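You operate a simulated robot arm through the tools that you are given. There is no shell and no other tool.

You are at the controls of a simulated robot arm. One attempt, no reset.

Task
Stamp the coal notepad PAID and the water notepad SENT in red ink, then close the tin.
Fine: one clear print in the middle of each; put the two stamps back; leave the third notepad blank. Set down upright: paid stamp, sent stamp.

It is judged by the outcome, as a careful person would: the job done as asked, and still so three seconds after it is handed in. It fails if anything else is knocked over, pushed out of place, dropped, spilled or broken.

Robot
A 7-joint arm with a two-finger parallel gripper, fixed in place. Base frame: the origin is at the foot of the arm, x ahead of it, y to its left, z up; the work surface is at about z = 0. Readings come in mm, rad, newtons and seconds.
With the tool pointing down near the work surface it reaches from about 240 to 620 mm from the base axis. Its first joint turns from -1.152 to 1.152 rad. Payload 2.6 kg.
The TCP is the grasp point between the finger pads, 30 mm short of the fingertips. In the tool frame z runs along the fingers and y along their closing line. The gripper opens to 94 mm. The fingers are 28 mm wide and 10 mm thick; the gripper's body (50 by 96 mm) begins 55 mm behind the TCP.
Orientation is told as [roll, pitch, yaw] about the base's x, y, z axes, in that order, counted from this pose: with the fingers straight down and closing along the base's y, the tool's x points along the base's -x, its y along +y and its z along -z.

Tools
- The arm moves only by the tool apply_moves. Its argument "steps" is a list of rows, each a list of 3 entries, a list of its own where there are three numbers: the shift along the tool's x, y, z in mm, then the turn, a rotation vector about the tool's x, y, z in rad, then the opening in per cent of the stroke, from 0 (shut) to 100 (fully open). In form: [[[x, y, z], [ax, ay, az], jaw], ...]. A call has 1 to 20 rows; each row is the pose to reach, as a shift and turn from the pose commanded when the call began, along the tool's axes at that moment. A row lasts 0.2 s, in which the tool goes at most 50 mm and 0.15 rad; a call with a longer step from one row to the next is refused whole, and so is a gripper value outside its range. Where a pose cannot be reached the arm comes as near as it can. A force on the tool above 40 N (or 10 N above the force at the start of the call, whichever is more), or a blocked arm, ends the call early, and 0.2 s more pass. Each finger travels about 72 mm/s and halts on what it meets, pressing with about 41 N; the grip force reading is that of the motor and also rises with nothing between the fingers. The clock runs only during rows and for 0.2 s after the last one: add rows that repeat a pose to give the fingers time. It gives the time, the measured TCP pose, the force on the tool (base axes), the opening and the grip force at its end, in the units of the frame above (readings bear some noise), with the torque about the TCP (base axes, N m) and any sound that the robot's microphone picked up.
- Cameras (640 x 400 px; columns grow to the right, rows downward): "scene" is fixed at [47.8, 449.3, 554.9]; the picture's right is [-0.60, -0.80, 0.00], its down [-0.52, 0.39, -0.76] and it looks along [0.61, -0.45, -0.65] (base axes); focal length 350 px, centre (320, 200). "wrist" rides on the gripper at [76, 14, -102] in the tool frame; the picture's right is [-0.18, 0.98, 0.00], its down [-0.75, -0.14, -0.64] and it looks along [-0.63, -0.12, 0.77] (tool axes); focal length 243 px, centre (320, 200). There is no depth. A picture from a camera that has moved, and an enlarged one, comes with that camera's place and axes in the base frame and with its lens.
- camera(camera): a new picture of that camera. No time passes.
- zoom(camera, box): a new picture of the part [left, top, right, bottom] of that camera's present view, enlarged. No time passes.
- hand_in(): hands the job in; it is judged then, once.

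Nothing tells you positions but the pictures and the camera data. Unless the task says otherwise, let go and move clear before handing in.

The tools are called as name(argument=value, ...) on one line, values as JSON. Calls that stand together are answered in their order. apply_moves: Moves the arm, as the interface text tells. Its arguments: {"type":"object","properties":{"steps":{"type":"array","items":{"type":"array"}}},"required":["steps"]} The other tools are called the same way: camera (camera) takes a picture; zoom (camera, box) takes an enlarged picture of a part of a camera's view; hand_in () hands the job in.

At the start:

```text
time_s: 0.0
ee_pos: [375.7, 117.9, 250.0]
orientation: [0.0, 0.0, 0.001]
wrist_force: [-0.2, -0.1, 0.5]
torque: [-0.03, 0.01, 0.02]
gripper_width: 94.1
grip_force: 0.1
```

scene: 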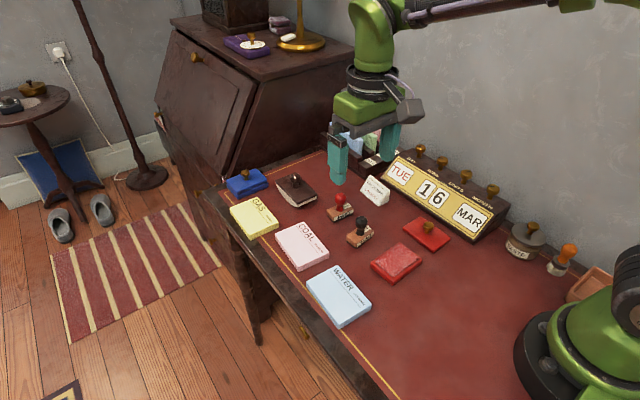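
wrist: 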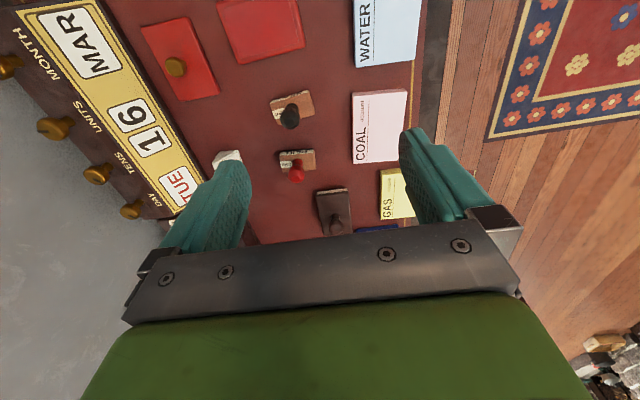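

I see three notepads (GAS yellow, COAL pink, WATER blue), two stamps (red knob, black knob), a red tin-like item and other pads. I'll take close-ups before I move anything.

zoom(camera="scene", box=[220, 140, 380, 240])

zoom(camera="scene", box=[320, 170, 480, 290])

zoom(camera="wrist", box=[120, 0, 440, 200])

zoom(camera="scene", box=[480, 180, 640, 300])

```text
4.00 times, centred on (300, 190) of scene
camera zoom: at [47.8, 449.3, 554.9], right [-0.6, -0.8, 0.0], down [-0.52, 0.39, -0.76], along [0.61, -0.45, -0.65], focal length 1401 px, centre (400, 240)
```

zoom: 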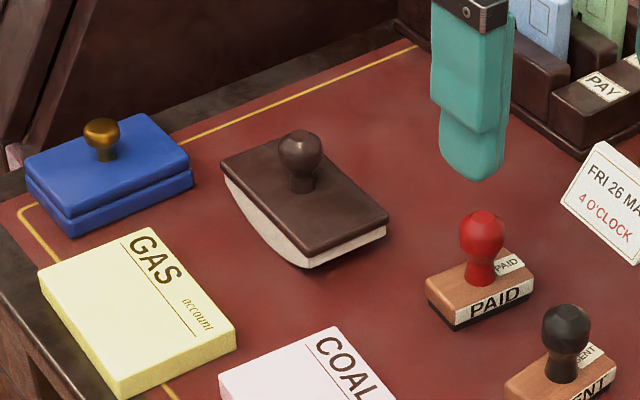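

```text
3.33 times, centred on (400, 230) of scene
camera zoom: at [47.8, 449.3, 554.9], right [-0.6, -0.8, 0.0], down [-0.52, 0.39, -0.76], along [0.61, -0.45, -0.65], focal length 1168 px, centre (53, 100)
```

zoom: 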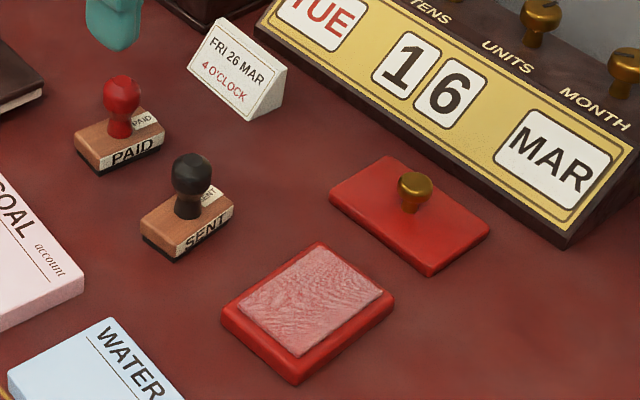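

```text
2.00 times, centred on (280, 100) of wrist
camera zoom: at [297.8, 131.8, 352.5], right [0.18, 0.98, 0.0], down [0.75, -0.14, 0.64], along [0.63, -0.12, -0.77], focal length 485 px, centre (400, 400)
```

zoom: 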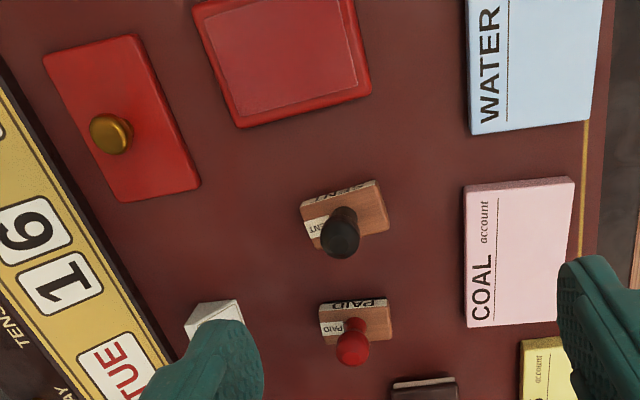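

```text
3.33 times, centred on (560, 240) of scene
camera zoom: at [47.8, 449.3, 554.9], right [-0.6, -0.8, 0.0], down [-0.52, 0.39, -0.76], along [0.61, -0.45, -0.65], focal length 1168 px, centre (-480, 67)
```

zoom: 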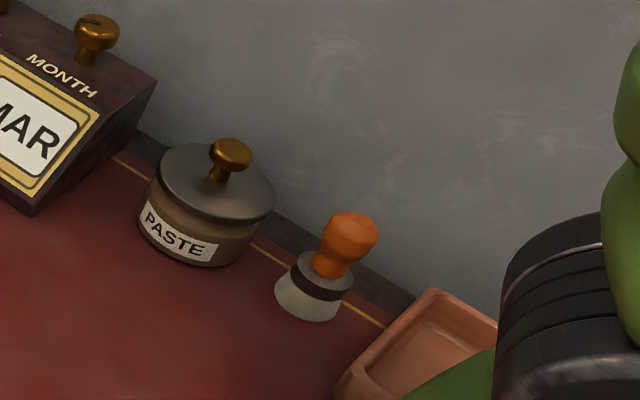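

The red ink tin is open, with its lid (brass knob) lying beside it. Next I'm moving the wrist camera closer to get more accurate positions for the stamps.

apply_moves(steps=[[[5, -12, 27], [0, 0, 0], 100], [[10, -24, 54], [0, 0, 0], 100], [[15.7, -36, 80], [0, 0, 0], 100], [[15.7, -36, 80], [0, 0, 0], 100]])

camera(camera="wrist")

zoom(camera="wrist", box=[220, 60, 420, 185])

```text
time_s: 1.0
ee_pos: [359.0, 80.0, 169.1]
orientation: [0.0, 0.0, -0.003]
wrist_force: [-0.7, 0.6, 0.2]
torque: [0.02, -0.02, -0.02]
gripper_width: 93.8
grip_force: 0.0
```

```text
taken
camera wrist: at [282.3, 95.1, 272.4], right [0.18, 0.98, 0.0], down [0.75, -0.14, 0.64], along [0.63, -0.12, -0.77], focal length 243 px, centre (320, 200)
```

wrist: 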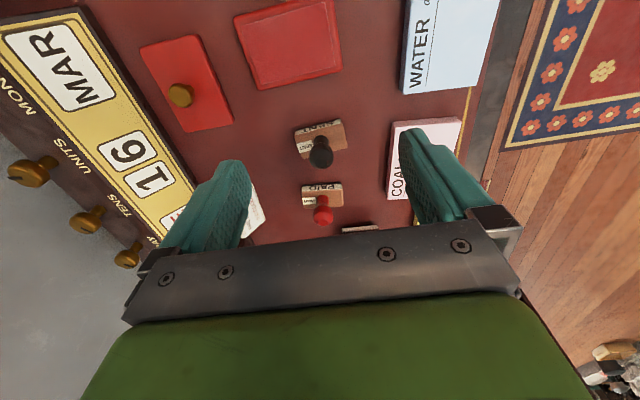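

```text
3.20 times, centred on (320, 122) of wrist
camera zoom: at [282.3, 95.1, 272.4], right [0.18, 0.98, 0.0], down [0.75, -0.14, 0.64], along [0.63, -0.12, -0.77], focal length 776 px, centre (320, 448)
```

zoom: 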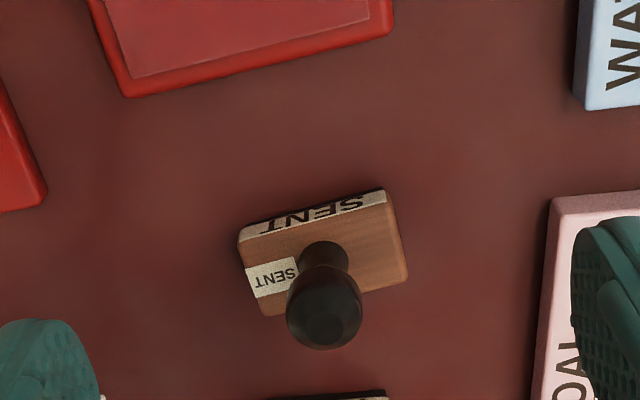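

The stamps are at about SENT (404, 75) and PAID (487, 61). I'm moving over to look at the notepads next, then at the tin and its lid.

apply_moves(steps=[[[3, 40, 0], [0, 0, 0], 100], [[6, 80, 0], [0, 0, 0], 100], [[9, 120, 0], [0, 0, 0], 100], [[9, 120, 0], [0, 0, 0], 100]])

camera(camera="wrist")

zoom(camera="wrist", box=[220, 0, 420, 125])

zoom(camera="wrist", box=[220, 120, 420, 245])

```text
time_s: 2.0
ee_pos: [350.2, 202.7, 170.6]
orientation: [0.0, 0.0, 0.0]
wrist_force: [0.2, 0.6, -0.1]
torque: [0.03, -0.02, -0.01]
gripper_width: 93.9
grip_force: 0.1
```

```text
taken
camera wrist: at [274.0, 216.8, 273.1], right [0.18, 0.98, 0.0], down [0.75, -0.14, 0.64], along [0.63, -0.12, -0.77], focal length 243 px, centre (320, 200)
```

wrist: 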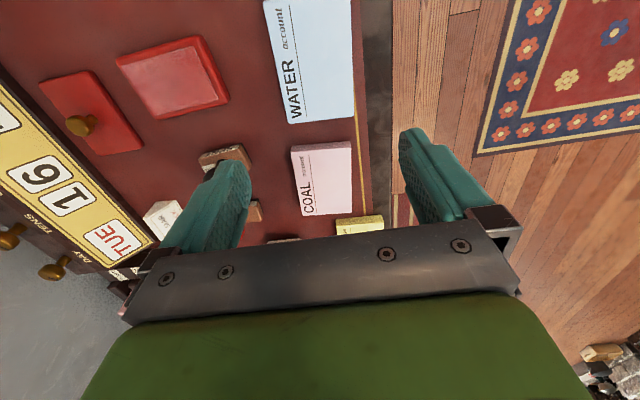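

```text
3.20 times, centred on (320, 62) of wrist
camera zoom: at [274.0, 216.8, 273.1], right [0.18, 0.98, 0.0], down [0.75, -0.14, 0.64], along [0.63, -0.12, -0.77], focal length 776 px, centre (320, 640)
```

zoom: 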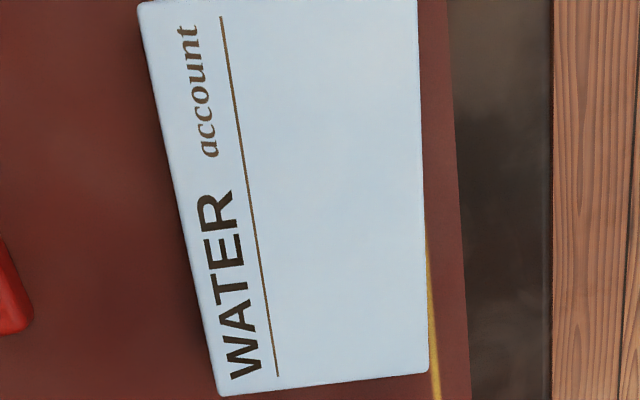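

```text
3.20 times, centred on (320, 182) of wrist
camera zoom: at [274.0, 216.8, 273.1], right [0.18, 0.98, 0.0], down [0.75, -0.14, 0.64], along [0.63, -0.12, -0.77], focal length 776 px, centre (320, 256)
```

zoom: 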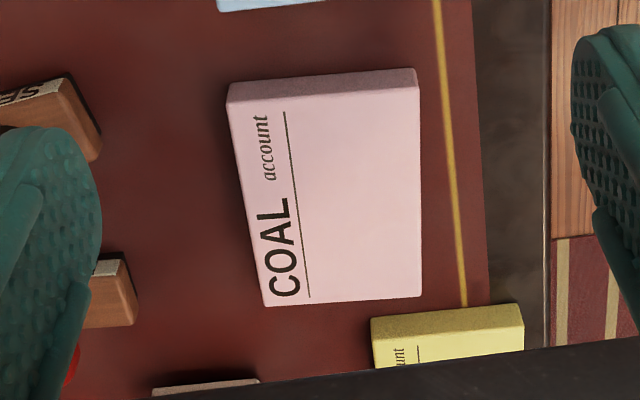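

COAL is centred near (462, 188) and WATER near (322, 203); both have their text turned about 90°. Now I'll look at the tin and the lid.

apply_moves(steps=[[[8, -45, 0], [0, 0, 0], 100], [[16, -90, 0], [0, 0, 0], 100], [[24, -135, 0], [0, 0, 0], 100], [[32, -170, 0], [0, 0, 0], 100], [[40, -195, 0], [0, 0, 0], 100], [[40, -195, 0], [0, 0, 0], 100]])

camera(camera="wrist")

zoom(camera="wrist", box=[190, 20, 430, 170])

camera(camera="scene")

```text
time_s: 3.4
ee_pos: [310.1, 7.1, 171.1]
orientation: [0.0, 0.0, 0.0]
wrist_force: [0.2, -0.6, -0.1]
torque: [0.03, 0.01, 0.05]
gripper_width: 94.1
grip_force: 0.0
```

```text
taken
camera wrist: at [233.6, 21.0, 272.3], right [0.18, 0.98, 0.0], down [0.75, -0.14, 0.64], along [0.63, -0.12, -0.77], focal length 243 px, centre (320, 200)
```

wrist: 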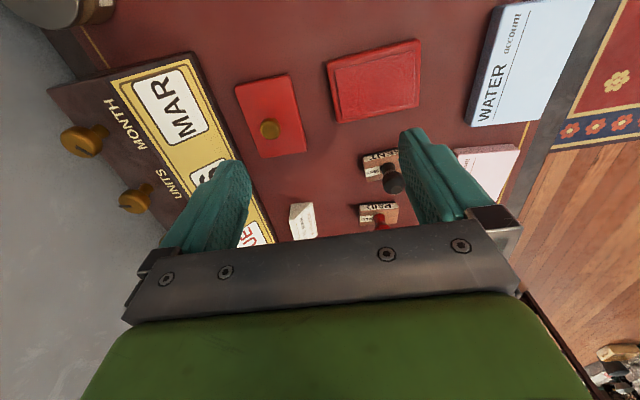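

```text
2.67 times, centred on (310, 95) of wrist
camera zoom: at [233.6, 21.0, 272.3], right [0.18, 0.98, 0.0], down [0.75, -0.14, 0.64], along [0.63, -0.12, -0.77], focal length 647 px, centre (347, 480)
```

zoom: 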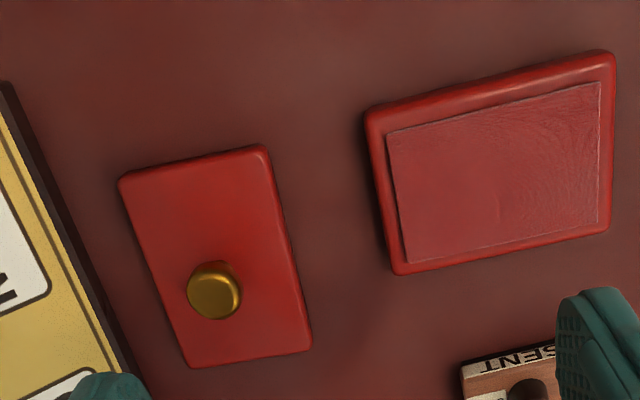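

```text
taken
```

scene: 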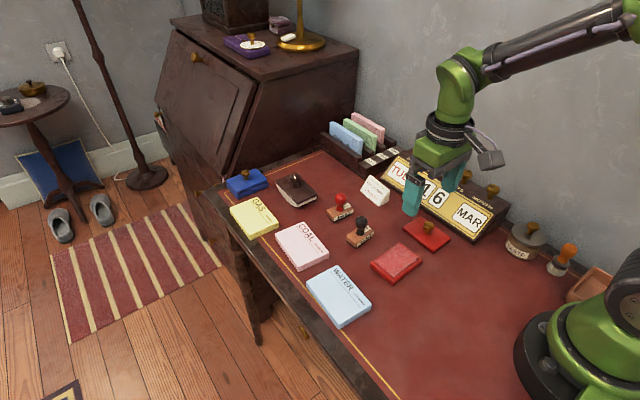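

The tin is at about (310, 64) with its long side along y. The lid is at (328, -49), turned 90° to the tin. I'll start with the PAID stamp: turn the tool to yaw +45° and look at it up close.

apply_moves(steps=[[[-20, 4, 3], [0, 0, -0.131], 100], [[-42, 7, 6], [0, 0, -0.262], 100], [[-64, 11, 10], [0, 0, -0.393], 90], [[-86, 15, 14], [0, 0, -0.524], 80], [[-108, 19, 18], [0, 0, -0.655], 70], [[-130, 22, 21], [0, 0, -0.785], 60], [[-130, 22, 41], [0, 0, -0.785], 55], [[-130, 22, 41], [0, 0, -0.785], 55]])

camera(camera="wrist")

zoom(camera="wrist", box=[220, 100, 420, 225])

```text
time_s: 5.2
ee_pos: [441.1, 29.3, 128.3]
orientation: [0.002, 0.002, 0.784]
wrist_force: [0.4, 0.0, 0.5]
torque: [-0.01, -0.03, 0.0]
gripper_width: 51.4
grip_force: 0.0
```

```text
taken
camera wrist: at [375.7, -15.1, 231.0], right [-0.56, 0.83, 0.0], down [0.63, 0.43, 0.64], along [0.53, 0.36, -0.77], focal length 243 px, centre (320, 200)
```

wrist: 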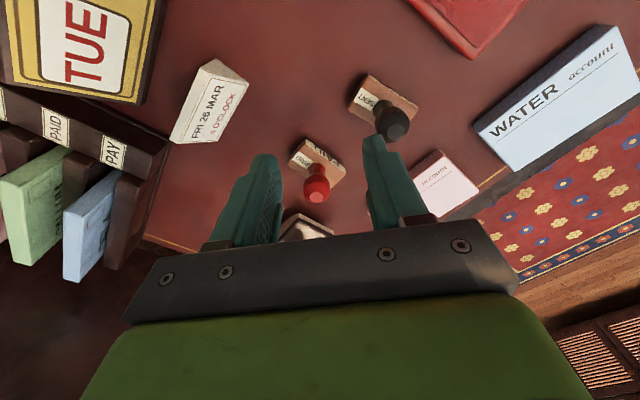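

```text
3.20 times, centred on (320, 162) of wrist
camera zoom: at [375.7, -15.1, 231.0], right [-0.56, 0.83, 0.0], down [0.63, 0.43, 0.64], along [0.53, 0.36, -0.77], focal length 776 px, centre (320, 320)
```

zoom: 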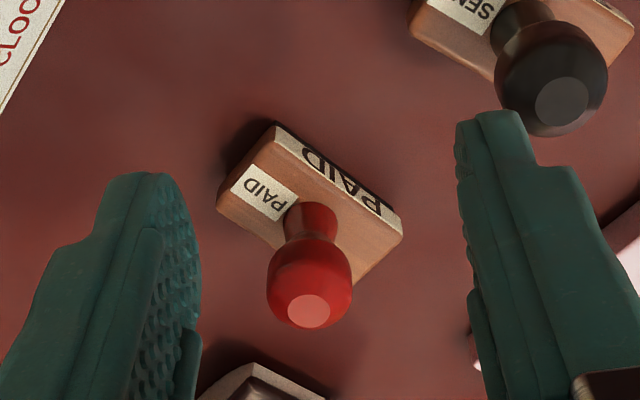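

The PAID stamp sits ahead of the gripper, between the fingers. I'll zoom in tighter to measure it.

zoom(camera="wrist", box=[280, 130, 360, 210])

zoom(camera="scene", box=[310, 180, 390, 250])

```text
5.00 times, centred on (320, 170) of wrist
camera zoom: at [375.7, -15.1, 231.0], right [-0.56, 0.83, 0.0], down [0.63, 0.43, 0.64], along [0.53, 0.36, -0.77], focal length 1213 px, centre (320, 350)
```

zoom: 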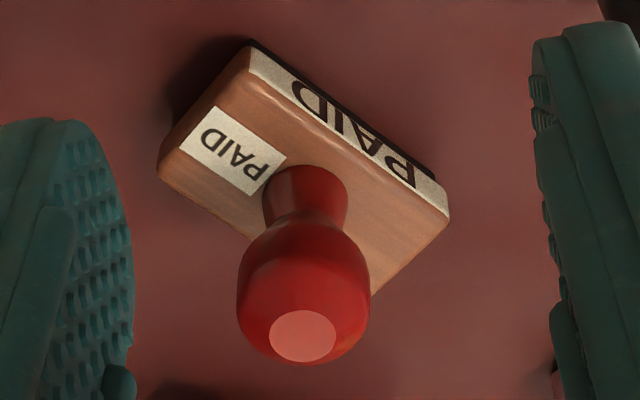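

```text
5.71 times, centred on (350, 215) of scene
camera zoom: at [47.8, 449.3, 554.9], right [-0.6, -0.8, 0.0], down [-0.52, 0.39, -0.76], along [0.61, -0.45, -0.65], focal length 2002 px, centre (149, 114)
```

zoom: 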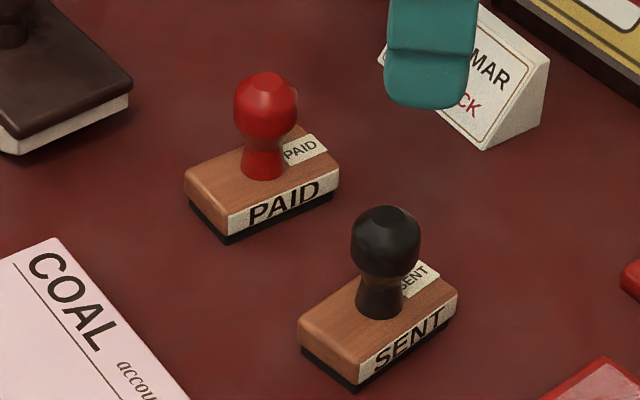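

By my measurements the PAID stamp stands at about (487, 59), with its knob top near z=66 and its block top near z=19. I'll move right above it and check the alignment before going down.

apply_moves(steps=[[[-27, -6, 0], [0, 0, 0], 55], [[-53.7, -11.6, 0], [0, 0, 0], 55], [[-53.7, -11.6, 24], [0, 0, 0], 50], [[-53.7, -11.6, 24], [0, 0, 0], 50]])

camera(camera="wrist")

zoom(camera="wrist", box=[260, 80, 380, 200])

zoom(camera="scene", box=[290, 130, 410, 250])

```text
time_s: 6.2
ee_pos: [484.2, 58.1, 104.4]
orientation: [0.0, -0.001, 0.786]
wrist_force: [-0.4, 0.7, -0.2]
torque: [-0.02, -0.03, -0.01]
gripper_width: 46.8
grip_force: 0.1
```

```text
taken
camera wrist: at [421.3, 14.2, 206.7], right [-0.56, 0.83, 0.0], down [0.63, 0.43, 0.64], along [0.53, 0.36, -0.77], focal length 243 px, centre (320, 200)
```

wrist: 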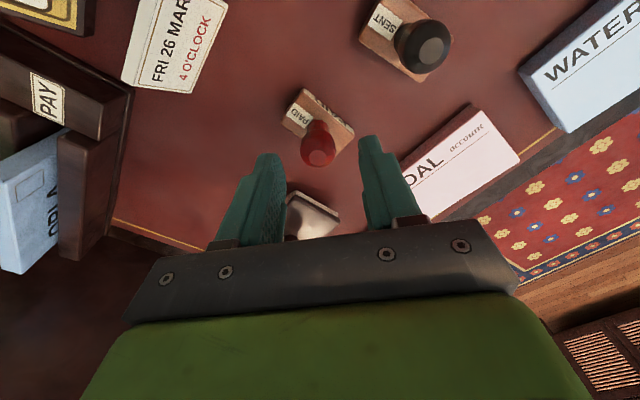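

```text
3.33 times, centred on (320, 140) of wrist
camera zoom: at [421.3, 14.2, 206.7], right [-0.56, 0.83, 0.0], down [0.63, 0.43, 0.64], along [0.53, 0.36, -0.77], focal length 809 px, centre (320, 400)
```

zoom: 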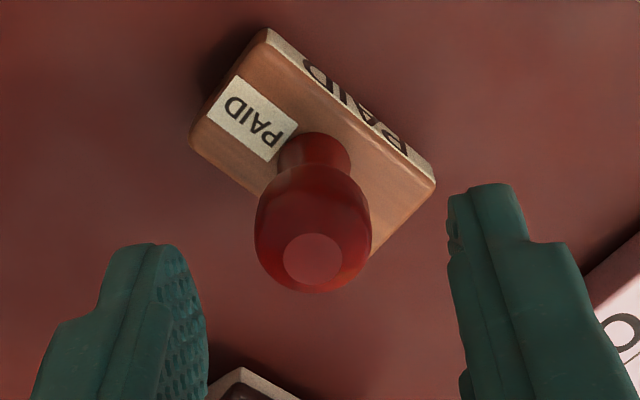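

```text
3.33 times, centred on (350, 190) of scene
camera zoom: at [47.8, 449.3, 554.9], right [-0.6, -0.8, 0.0], down [-0.52, 0.39, -0.76], along [0.61, -0.45, -0.65], focal length 1168 px, centre (220, 233)
```

zoom: 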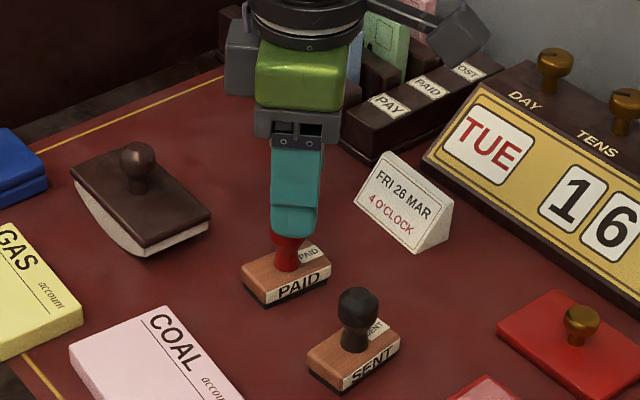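

The knob is centred between the fingers, about 2–3 mm ahead of the gripper. I'm correcting for that, going down, and closing on the knob.

apply_moves(steps=[[[-2.4, -1.4, 12], [0, 0, 0], 50], [[-2.4, -1.4, 24], [0, 0, 0], 50], [[-2.4, -1.4, 36], [0, 0, 0], 50], [[-2.4, -1.4, 46], [0, 0, 0], 50], [[-2.4, -1.4, 50], [0, 0, 0], 50], [[-2.4, -1.4, 50], [0, 0, 0], 50]])

zoom(camera="wrist", box=[240, 80, 400, 240])

zoom(camera="scene", box=[300, 160, 380, 240])

```text
time_s: 7.6
ee_pos: [487.6, 58.7, 55.9]
orientation: [0.0, 0.0, 0.785]
wrist_force: [-0.1, 0.4, -0.5]
torque: [0.02, -0.01, 0.0]
gripper_width: 47.2
grip_force: 0.0
```

```text
2.50 times, centred on (320, 160) of wrist
camera zoom: at [423.9, 15.0, 157.4], right [-0.56, 0.83, 0.0], down [0.63, 0.43, 0.64], along [0.53, 0.36, -0.77], focal length 606 px, centre (320, 300)
```

zoom: 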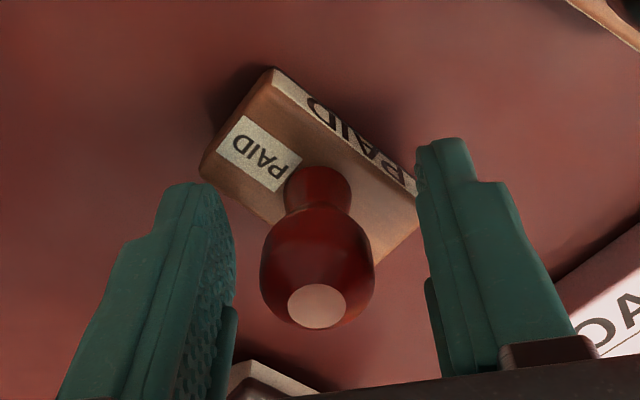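

```text
5.00 times, centred on (340, 200) of scene
camera zoom: at [47.8, 449.3, 554.9], right [-0.6, -0.8, 0.0], down [-0.52, 0.39, -0.76], along [0.61, -0.45, -0.65], focal length 1751 px, centre (220, 200)
```

zoom: 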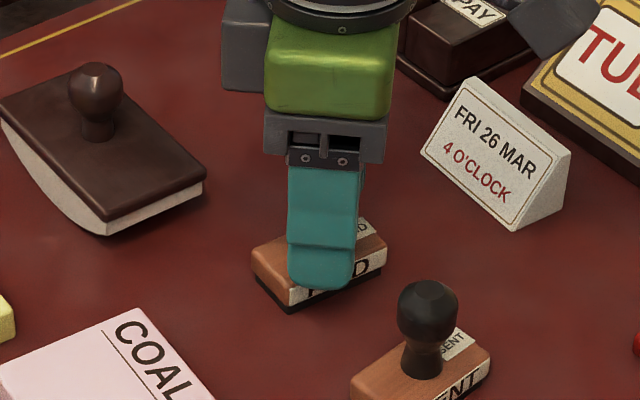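

The knob lies right at the grasp point. Closing the fingers now.

apply_moves(steps=[[[0, -0.6, 1], [0, 0, 0], 35], [[0, -0.6, 1], [0, 0, 0], 20], [[0, -0.6, 1], [0, 0, 0], 10], [[0, -0.6, 1], [0, 0, 0], 0], [[0, -0.6, 1], [0, 0, 0], 0]])

zoom(camera="wrist", box=[240, 80, 400, 240])

zoom(camera="scene", box=[300, 160, 380, 240])

```text
time_s: 8.8
ee_pos: [488.4, 57.4, 54.6]
orientation: [0.0, 0.0, 0.786]
wrist_force: [0.2, -0.7, 0.6]
torque: [0.01, -0.02, -0.02]
gripper_width: 23.4
grip_force: 41.1
```

```text
2.50 times, centred on (320, 160) of wrist
camera zoom: at [424.6, 14.6, 156.4], right [-0.56, 0.83, 0.0], down [0.63, 0.43, 0.64], along [0.53, 0.36, -0.77], focal length 606 px, centre (320, 300)
```

zoom: 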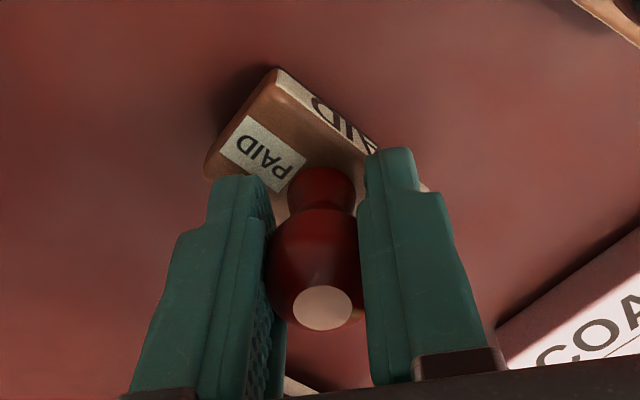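

```text
5.00 times, centred on (340, 200) of scene
camera zoom: at [47.8, 449.3, 554.9], right [-0.6, -0.8, 0.0], down [-0.52, 0.39, -0.76], along [0.61, -0.45, -0.65], focal length 1751 px, centre (220, 200)
```

zoom: 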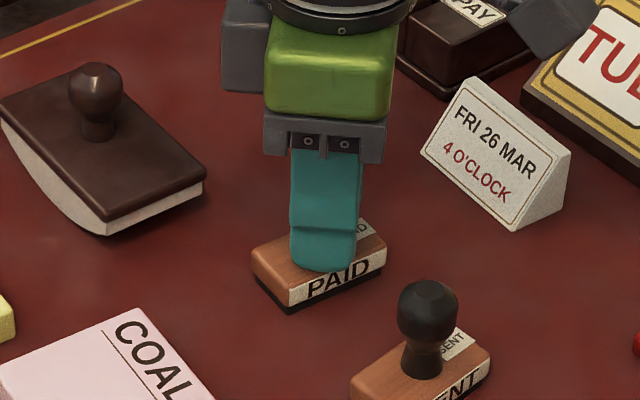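

I have a firm grip on the PAID knob (23.4 mm across). I'll lift it straight up and check how it hangs.

apply_moves(steps=[[[0, 0, -8], [0, 0, 0], 0], [[0, 0, -24], [0, 0, 0], 0], [[0, 0, -48], [0, 0, 0], 0], [[0, 0, -72], [0, 0, 0], 0], [[0, 0, -90], [0, 0, 0], 0], [[0, 0, -90], [0, 0, 0], 0]])

zoom(camera="wrist", box=[240, 80, 400, 240])

zoom(camera="scene", box=[280, 100, 420, 240])

```text
time_s: 10.2
ee_pos: [488.4, 58.8, 144.6]
orientation: [-0.001, 0.002, 0.785]
wrist_force: [-0.3, -0.4, -0.5]
torque: [0.03, 0.0, 0.01]
gripper_width: 23.4
grip_force: 40.8
```

```text
2.50 times, centred on (320, 160) of wrist
camera zoom: at [424.6, 14.7, 246.6], right [-0.56, 0.83, 0.0], down [0.63, 0.43, 0.64], along [0.53, 0.36, -0.77], focal length 606 px, centre (320, 300)
```

zoom: 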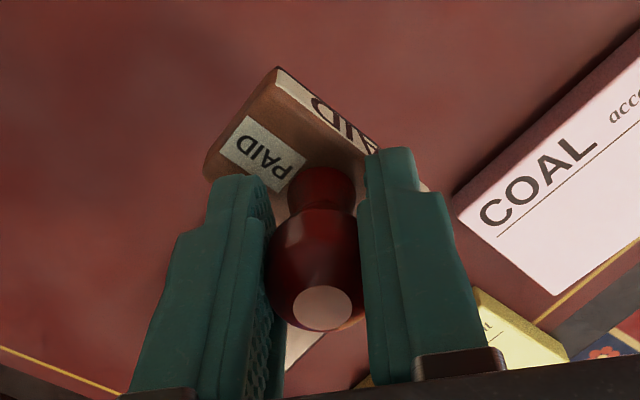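

```text
2.86 times, centred on (350, 170) of scene
camera zoom: at [47.8, 449.3, 554.9], right [-0.6, -0.8, 0.0], down [-0.52, 0.39, -0.76], along [0.61, -0.45, -0.65], focal length 1001 px, centre (234, 286)
```

zoom: 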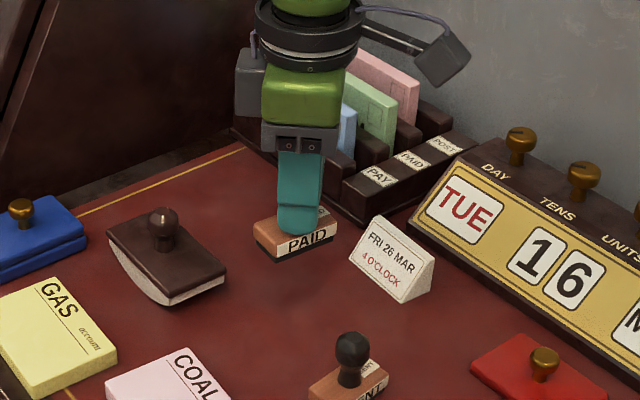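

The stamp hangs straight. I'm carrying it over the SENT stamp at a safe height, to just above the open tin's pad.

apply_moves(steps=[[[15, 16, 0], [0, 0, 0], 0], [[40, 43, 0], [0, 0, 0], 0], [[67, 72, 0], [0, 0, 0], 0], [[94, 101, 0], [0, 0, 0], 0], [[114, 122, 0], [0, 0, 0], 0], [[121.5, 130, 0], [0, 0, 0], 0], [[121.5, 130, 20], [0, 0, 0], 0], [[121.5, 130, 45], [0, 0, 0], 0], [[121.5, 130, 45], [0, 0, 0], 0]])

camera(camera="wrist")

zoom(camera="scene", box=[330, 200, 470, 320])

```text
time_s: 12.2
ee_pos: [312.1, 63.3, 98.7]
orientation: [-0.001, 0.001, 0.783]
wrist_force: [0.4, 0.2, -1.7]
torque: [-0.03, 0.0, 0.0]
gripper_width: 23.6
grip_force: 41.1
```

```text
taken
camera wrist: at [246.4, 20.5, 201.2], right [-0.56, 0.83, 0.0], down [0.63, 0.43, 0.64], along [0.53, 0.36, -0.77], focal length 243 px, centre (320, 200)
```

wrist: 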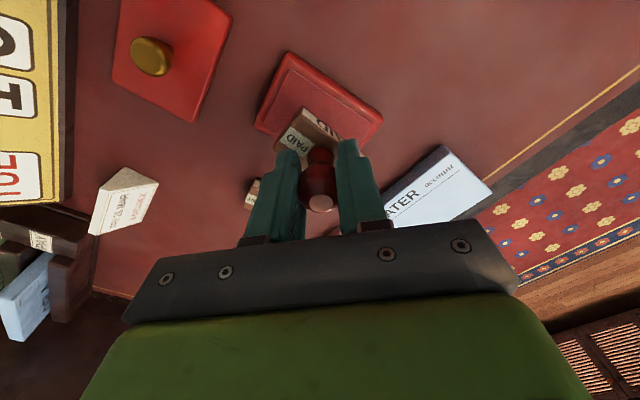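

```text
3.33 times, centred on (400, 260) of scene
camera zoom: at [47.8, 449.3, 554.9], right [-0.6, -0.8, 0.0], down [-0.52, 0.39, -0.76], along [0.61, -0.45, -0.65], focal length 1168 px, centre (53, 0)
```

zoom: 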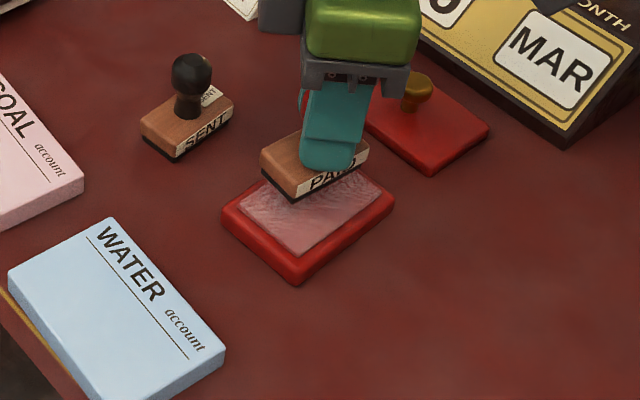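

The stamp is centred over the pad. I'm lowering it gently until it touches.

apply_moves(steps=[[[0, 0, 10], [0, 0, 0], 0], [[0, 0, 18], [0, 0, 0], 0], [[0, 0, 24], [0, 0, 0], 0], [[0, 0, 26], [0, 0, 0], 0], [[0, 0, 26], [0, 0, 0], 0]])

zoom(camera="scene", box=[360, 210, 440, 290])

```text
time_s: 13.4
ee_pos: [311.9, 65.2, 73.5]
orientation: [0.001, 0.0, 0.782]
wrist_force: [-6.0, -2.2, 19.7]
torque: [-0.11, 0.27, -0.02]
gripper_width: 23.4
grip_force: 40.8
```

```text
5.00 times, centred on (400, 250) of scene
camera zoom: at [47.7, 449.3, 555.0], right [-0.6, -0.8, 0.0], down [-0.52, 0.39, -0.76], along [0.61, -0.45, -0.65], focal length 1751 px, centre (-80, -50)
```

zoom: 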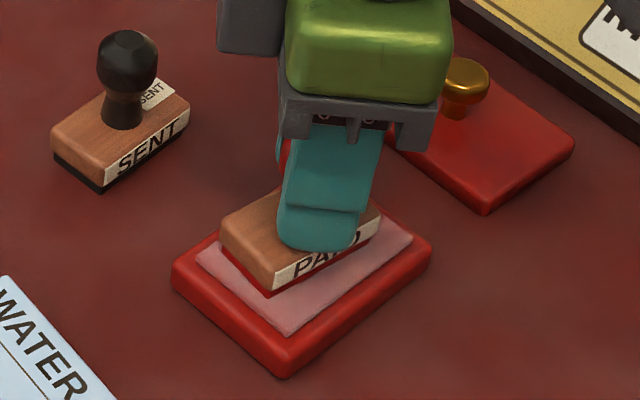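

The pad took the stamp with about 20 N and the rubber's lower edge has turned red. I'm lifting straight up to check the inking.

apply_moves(steps=[[[0, 0, -6], [0, 0, 0], 0], [[0, 0, -20], [0, 0, 0], 0], [[0, 0, -45], [0, 0, 0], 0], [[0, 0, -70], [0, 0, 0], 0], [[0, 0, -70], [0, 0, 0], 0]])

zoom(camera="scene", box=[350, 180, 450, 300])

zoom(camera="wrist", box=[220, 20, 420, 240])

```text
time_s: 14.6
ee_pos: [311.4, 65.0, 143.8]
orientation: [0.0, 0.0, 0.787]
wrist_force: [0.0, 0.4, -0.4]
torque: [-0.02, 0.03, 0.02]
gripper_width: 23.5
grip_force: 41.4
```

```text
3.33 times, centred on (400, 240) of scene
camera zoom: at [47.8, 449.3, 554.9], right [-0.6, -0.8, 0.0], down [-0.52, 0.39, -0.76], along [0.61, -0.45, -0.65], focal length 1168 px, centre (53, 67)
```

zoom: 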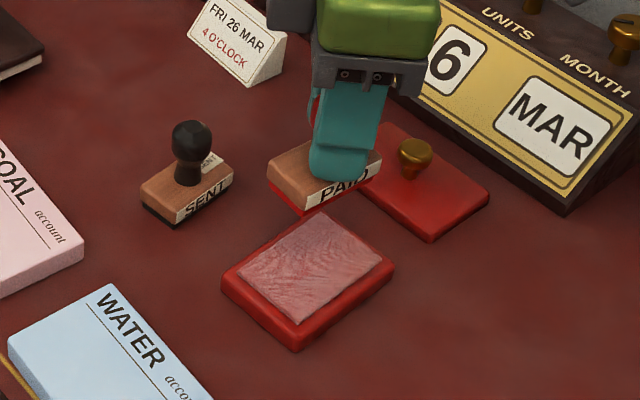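

```text
1.82 times, centred on (320, 130) of wrist
camera zoom: at [246.9, 21.4, 245.8], right [-0.56, 0.83, 0.0], down [0.63, 0.43, 0.64], along [0.53, 0.36, -0.77], focal length 441 px, centre (320, 327)
```

zoom: 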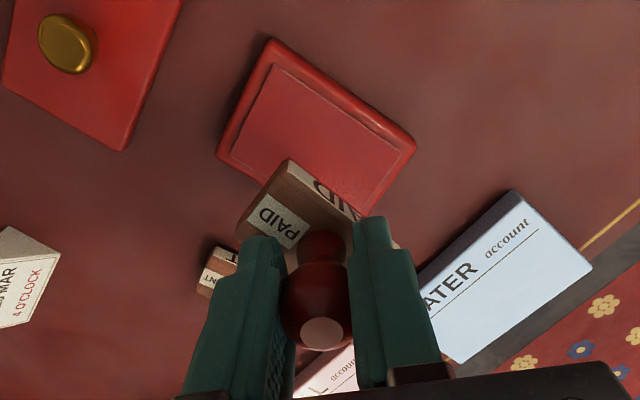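

The stamp face is inked red. I'll carry it to above the COAL notepad, turning it about -92° so the print reads along with the notepad's text.

apply_moves(steps=[[[-8, -1, 0], [0, 0, 0.134], 0], [[-24, -2, 0], [0, 0, 0.268], 0], [[-40, -4, 0], [0, 0, 0.402], 0], [[-56, -6, 0], [0, 0, 0.536], 0], [[-72, -7, 0], [0, 0, 0.67], 0], [[-88, -9, 0], [0, 0, 0.804], 0], [[-106, -10, 0], [0, 0, 0.938], 0], [[-124, -12, 0], [0, 0, 1.072], 0], [[-142, -14, 0], [0, 0, 1.206], 0], [[-160, -16, 0], [0, 0, 1.34], 0], [[-178, -18, 0], [0, 0, 1.474], 0], [[-188, -19, 0], [0, 0, 1.606], 0], [[-193, -19, 0], [0, 0, 1.606], 0], [[-193, -19, 0], [0, 0, 1.606], 0]])

camera(camera="wrist")

zoom(camera="wrist", box=[220, 0, 420, 220])

zoom(camera="scene", box=[220, 140, 380, 300])

```text
time_s: 17.6
ee_pos: [461.2, 187.6, 144.2]
orientation: [-0.001, 0.0, -0.823]
wrist_force: [-0.5, 0.0, -1.1]
torque: [0.01, 0.01, -0.01]
gripper_width: 23.7
grip_force: 41.2
```

```text
taken
camera wrist: at [419.4, 253.3, 245.5], right [0.85, 0.53, 0.0], down [0.41, -0.65, 0.64], along [0.34, -0.54, -0.77], focal length 243 px, centre (320, 200)
```

wrist: 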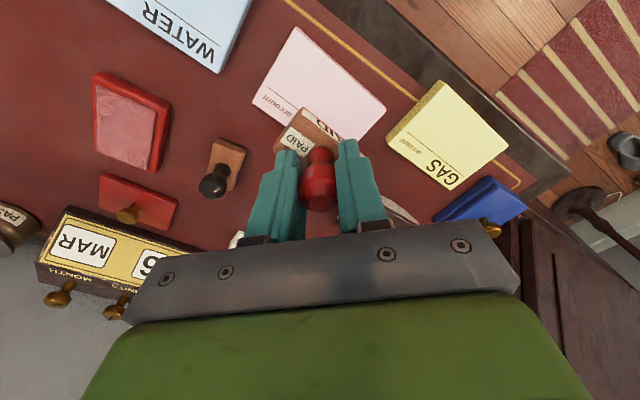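

```text
1.82 times, centred on (320, 110) of wrist
camera zoom: at [419.4, 253.3, 245.5], right [0.85, 0.53, 0.0], down [0.41, -0.65, 0.64], along [0.34, -0.54, -0.77], focal length 441 px, centre (320, 364)
```

zoom: 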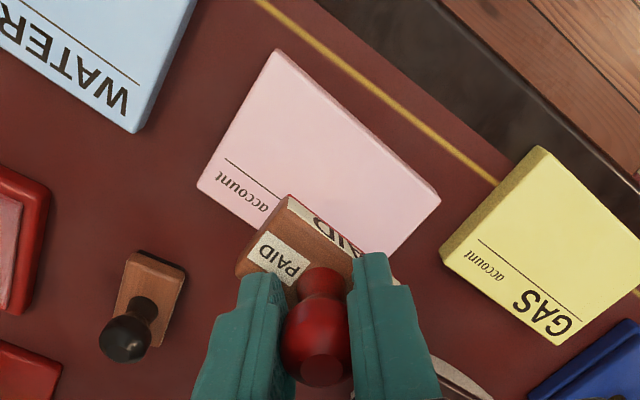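

```text
2.50 times, centred on (300, 220) of scene
camera zoom: at [47.8, 449.3, 554.9], right [-0.6, -0.8, 0.0], down [-0.52, 0.39, -0.76], along [0.61, -0.45, -0.65], focal length 876 px, centre (370, 150)
```

zoom: 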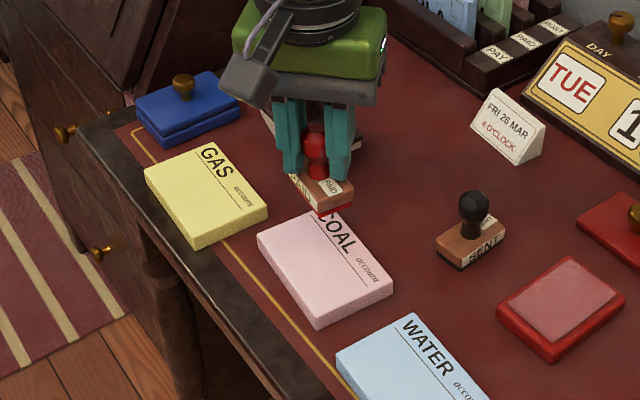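

The label on the stamp reads the same way as the notepad, and the stamp is over COAL's centre at about (461, 188.5). I'll lower it to just above the paper and check from the scene camera.

apply_moves(steps=[[[0.7, 0.7, 15], [0, 0, 0], 0], [[0.7, 0.7, 35], [0, 0, 0], 0], [[0.7, 0.7, 52], [0, 0, 0], 0], [[0.7, 0.7, 62], [0, 0, 0], 0], [[0.7, 0.7, 67], [0, 0, 0], 0], [[0.7, 0.7, 67], [0, 0, 0], 0]])

zoom(camera="scene", box=[250, 200, 350, 290])

zoom(camera="wrist", box=[220, 60, 420, 240])

```text
time_s: 19.0
ee_pos: [461.5, 187.6, 75.7]
orientation: [0.0, 0.0, -0.821]
wrist_force: [-0.1, -0.8, -1.2]
torque: [0.0, -0.02, 0.02]
gripper_width: 23.6
grip_force: 41.3
```

```text
4.44 times, centred on (300, 245) of scene
camera zoom: at [47.8, 449.3, 554.9], right [-0.6, -0.8, 0.0], down [-0.52, 0.39, -0.76], along [0.61, -0.45, -0.65], focal length 1557 px, centre (409, 0)
```

zoom: 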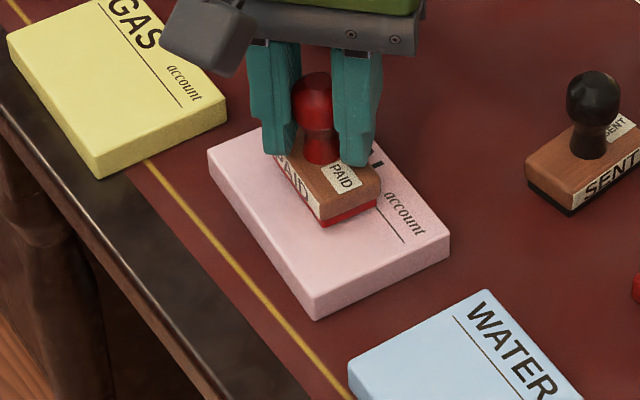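

```text
2.22 times, centred on (320, 150) of wrist
camera zoom: at [419.5, 254.1, 178.2], right [0.84, 0.53, 0.0], down [0.41, -0.65, 0.64], along [0.34, -0.54, -0.77], focal length 539 px, centre (320, 311)
```

zoom: 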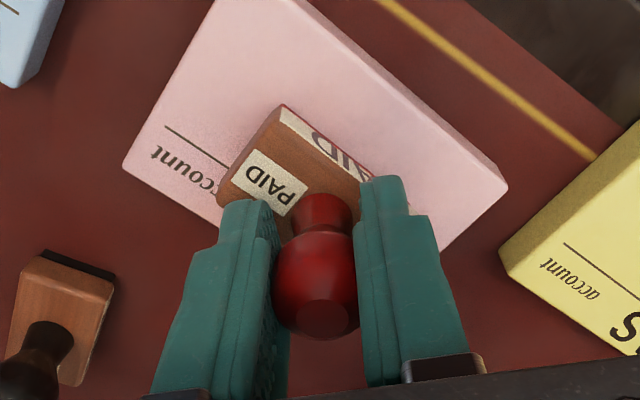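

The stamp hovers about 7 mm over the paper, roughly 2 mm too far along x. I'll make a small correction in the air, then go down until it nearly touches.

apply_moves(steps=[[[1.4, -0.4, 0], [0, 0, 0], 0], [[2.8, -0.8, 0], [0, 0, 0], 0], [[2.8, -0.8, 0], [0, 0, 0], 0], [[2.8, -0.8, 3], [0, 0, 0], 0], [[2.8, -0.8, 5], [0, 0, 0], 0], [[2.8, -0.8, 5], [0, 0, 0], 0]])

zoom(camera="scene", box=[260, 210, 340, 280])

zoom(camera="wrist", box=[240, 60, 400, 200])

```text
time_s: 20.4
ee_pos: [459.7, 189.5, 70.7]
orientation: [0.002, 0.0, -0.822]
wrist_force: [-2.2, -1.2, 8.3]
torque: [-0.09, 0.12, -0.05]
gripper_width: 23.3
grip_force: 41.1
```

```text
5.71 times, centred on (300, 245) of scene
camera zoom: at [47.7, 449.3, 555.0], right [-0.6, -0.8, 0.0], down [-0.52, 0.39, -0.76], along [0.61, -0.45, -0.65], focal length 2002 px, centre (434, -57)
```

zoom: 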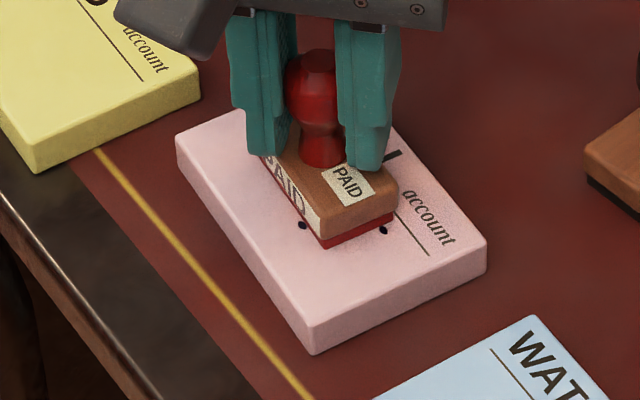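

```text
2.86 times, centred on (320, 130) of wrist
camera zoom: at [417.1, 255.6, 174.3], right [0.85, 0.53, 0.0], down [0.41, -0.65, 0.64], along [0.34, -0.54, -0.77], focal length 693 px, centre (320, 400)
```

zoom: 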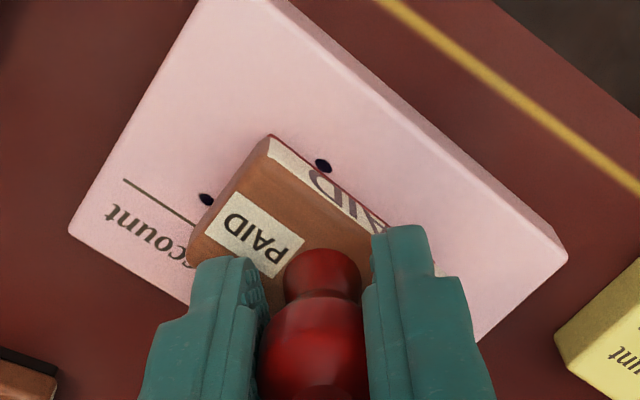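

Contact at about 8 N, and marks are appearing. I'll press a little more, straight down, for a clear print.

apply_moves(steps=[[[0, 0, 0.5], [0, 0, 0], 0], [[0, 0, 0.8], [0, 0, 0], 0], [[0, 0, 0.8], [0, 0, 0], 0]])

zoom(camera="scene", box=[270, 225, 330, 275])

```text
time_s: 21.2
ee_pos: [459.1, 189.8, 71.7]
orientation: [0.004, -0.004, -0.821]
wrist_force: [-4.2, -2.9, 23.1]
torque: [-0.1, 0.09, -0.03]
gripper_width: 23.4
grip_force: 41.3
```

```text
8.00 times, centred on (300, 250) of scene
camera zoom: at [47.6, 449.2, 555.0], right [-0.6, -0.8, 0.0], down [-0.52, 0.39, -0.76], along [0.61, -0.45, -0.65], focal length 2802 px, centre (480, -200)
```

zoom: 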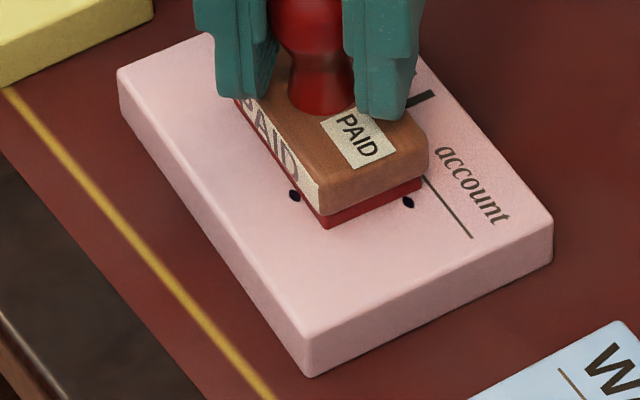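

It's pressed at about 23 N. I'll lift straight up and look at the print.

apply_moves(steps=[[[0, 0, -5], [0, 0, 0], 0], [[0, 0, -15], [0, 0, 0], 0], [[0, 0, -35], [0, 0, 0], 0], [[0, 0, -60], [0, 0, 0], 0], [[0, 0, -75], [0, 0, 0], 0], [[0, 0, -75], [0, 0, 0], 0]])

zoom(camera="scene", box=[260, 205, 340, 275])

zoom(camera="wrist", box=[220, 0, 420, 200])

```text
time_s: 22.6
ee_pos: [458.5, 189.1, 145.8]
orientation: [-0.001, 0.0, -0.82]
wrist_force: [0.0, 0.1, -1.9]
torque: [-0.03, -0.02, -0.02]
gripper_width: 23.7
grip_force: 41.0
```

```text
5.71 times, centred on (300, 240) of scene
camera zoom: at [47.8, 449.3, 554.9], right [-0.6, -0.8, 0.0], down [-0.52, 0.39, -0.76], along [0.61, -0.45, -0.65], focal length 2002 px, centre (434, -29)
```

zoom: 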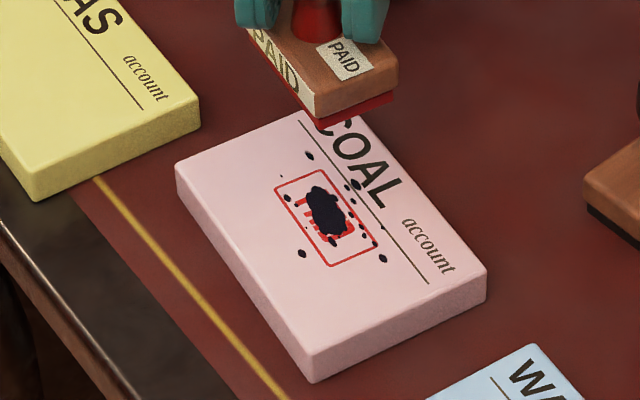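

```text
2.00 times, centred on (320, 100) of wrist
camera zoom: at [416.5, 255.3, 247.7], right [0.84, 0.54, 0.0], down [0.41, -0.65, 0.64], along [0.34, -0.54, -0.77], focal length 485 px, centre (320, 400)
```

zoom: 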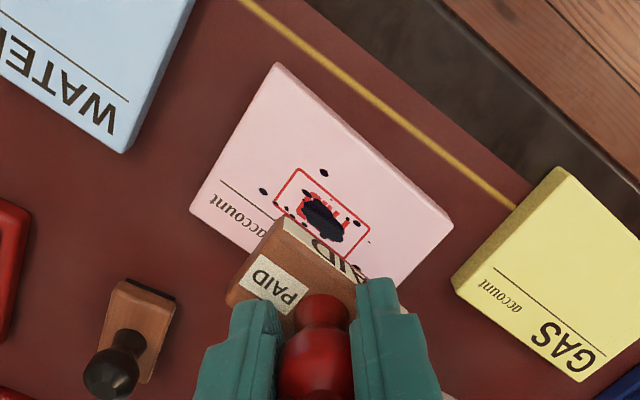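

The print is there with its red frame, but a dark blot and some specks sit over it. I need a closer look before going on.

zoom(camera="scene", box=[285, 220, 325, 250])

zoom(camera="scene", box=[270, 180, 350, 240])

zoom(camera="wrist", box=[290, 70, 350, 130])

camera(camera="scene")

```text
13.33 times, centred on (305, 235) of scene
camera zoom: at [47.8, 449.3, 554.9], right [-0.6, -0.8, 0.0], down [-0.52, 0.39, -0.76], along [0.61, -0.45, -0.65], focal length 4670 px, centre (520, -267)
```

zoom: 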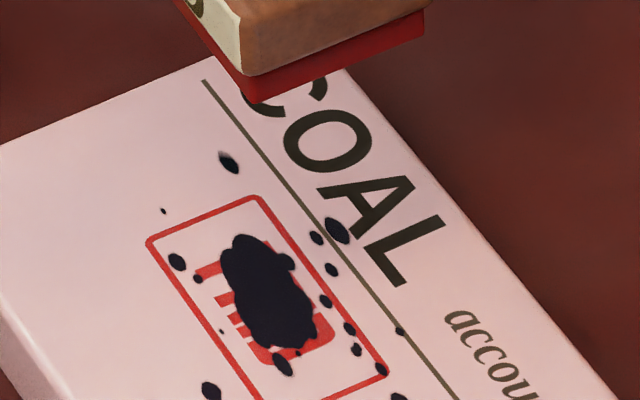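

```text
6.67 times, centred on (310, 210) of scene
camera zoom: at [47.8, 449.3, 554.9], right [-0.6, -0.8, 0.0], down [-0.52, 0.39, -0.76], along [0.61, -0.45, -0.65], focal length 2335 px, centre (387, 133)
```

zoom: 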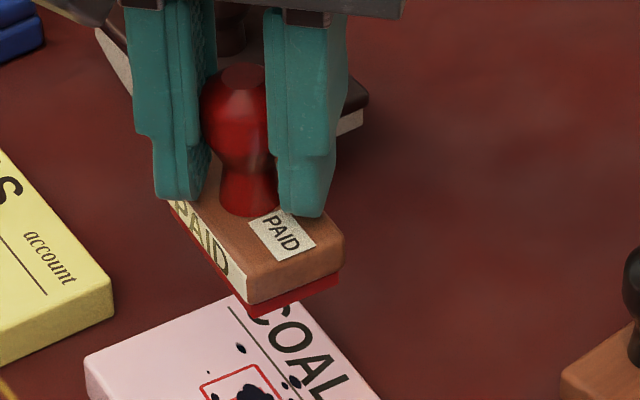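

```text
6.67 times, centred on (320, 100) of wrist
camera zoom: at [416.5, 255.3, 247.7], right [0.84, 0.54, 0.0], down [0.41, -0.65, 0.64], along [0.34, -0.54, -0.77], focal length 1618 px, centre (320, 867)
```

zoom: 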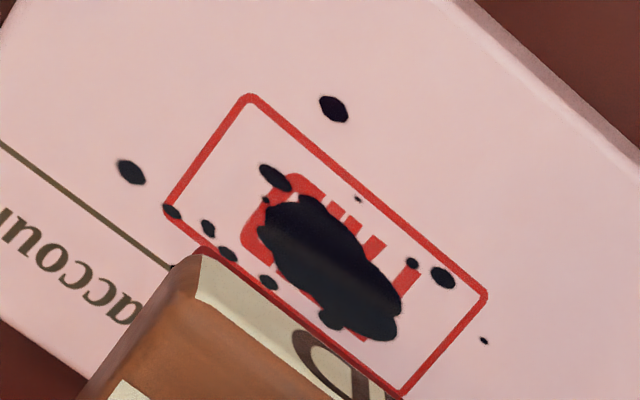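

```text
taken
```

scene: 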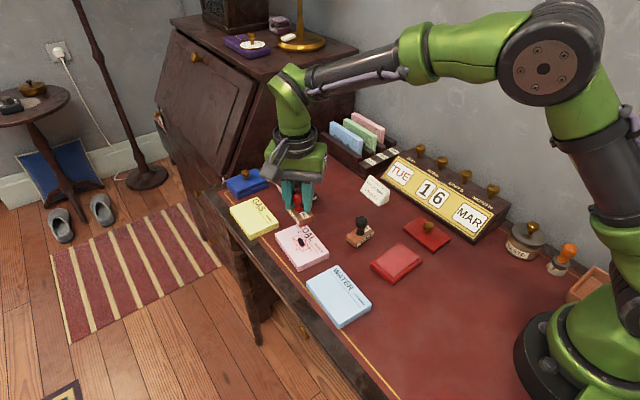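

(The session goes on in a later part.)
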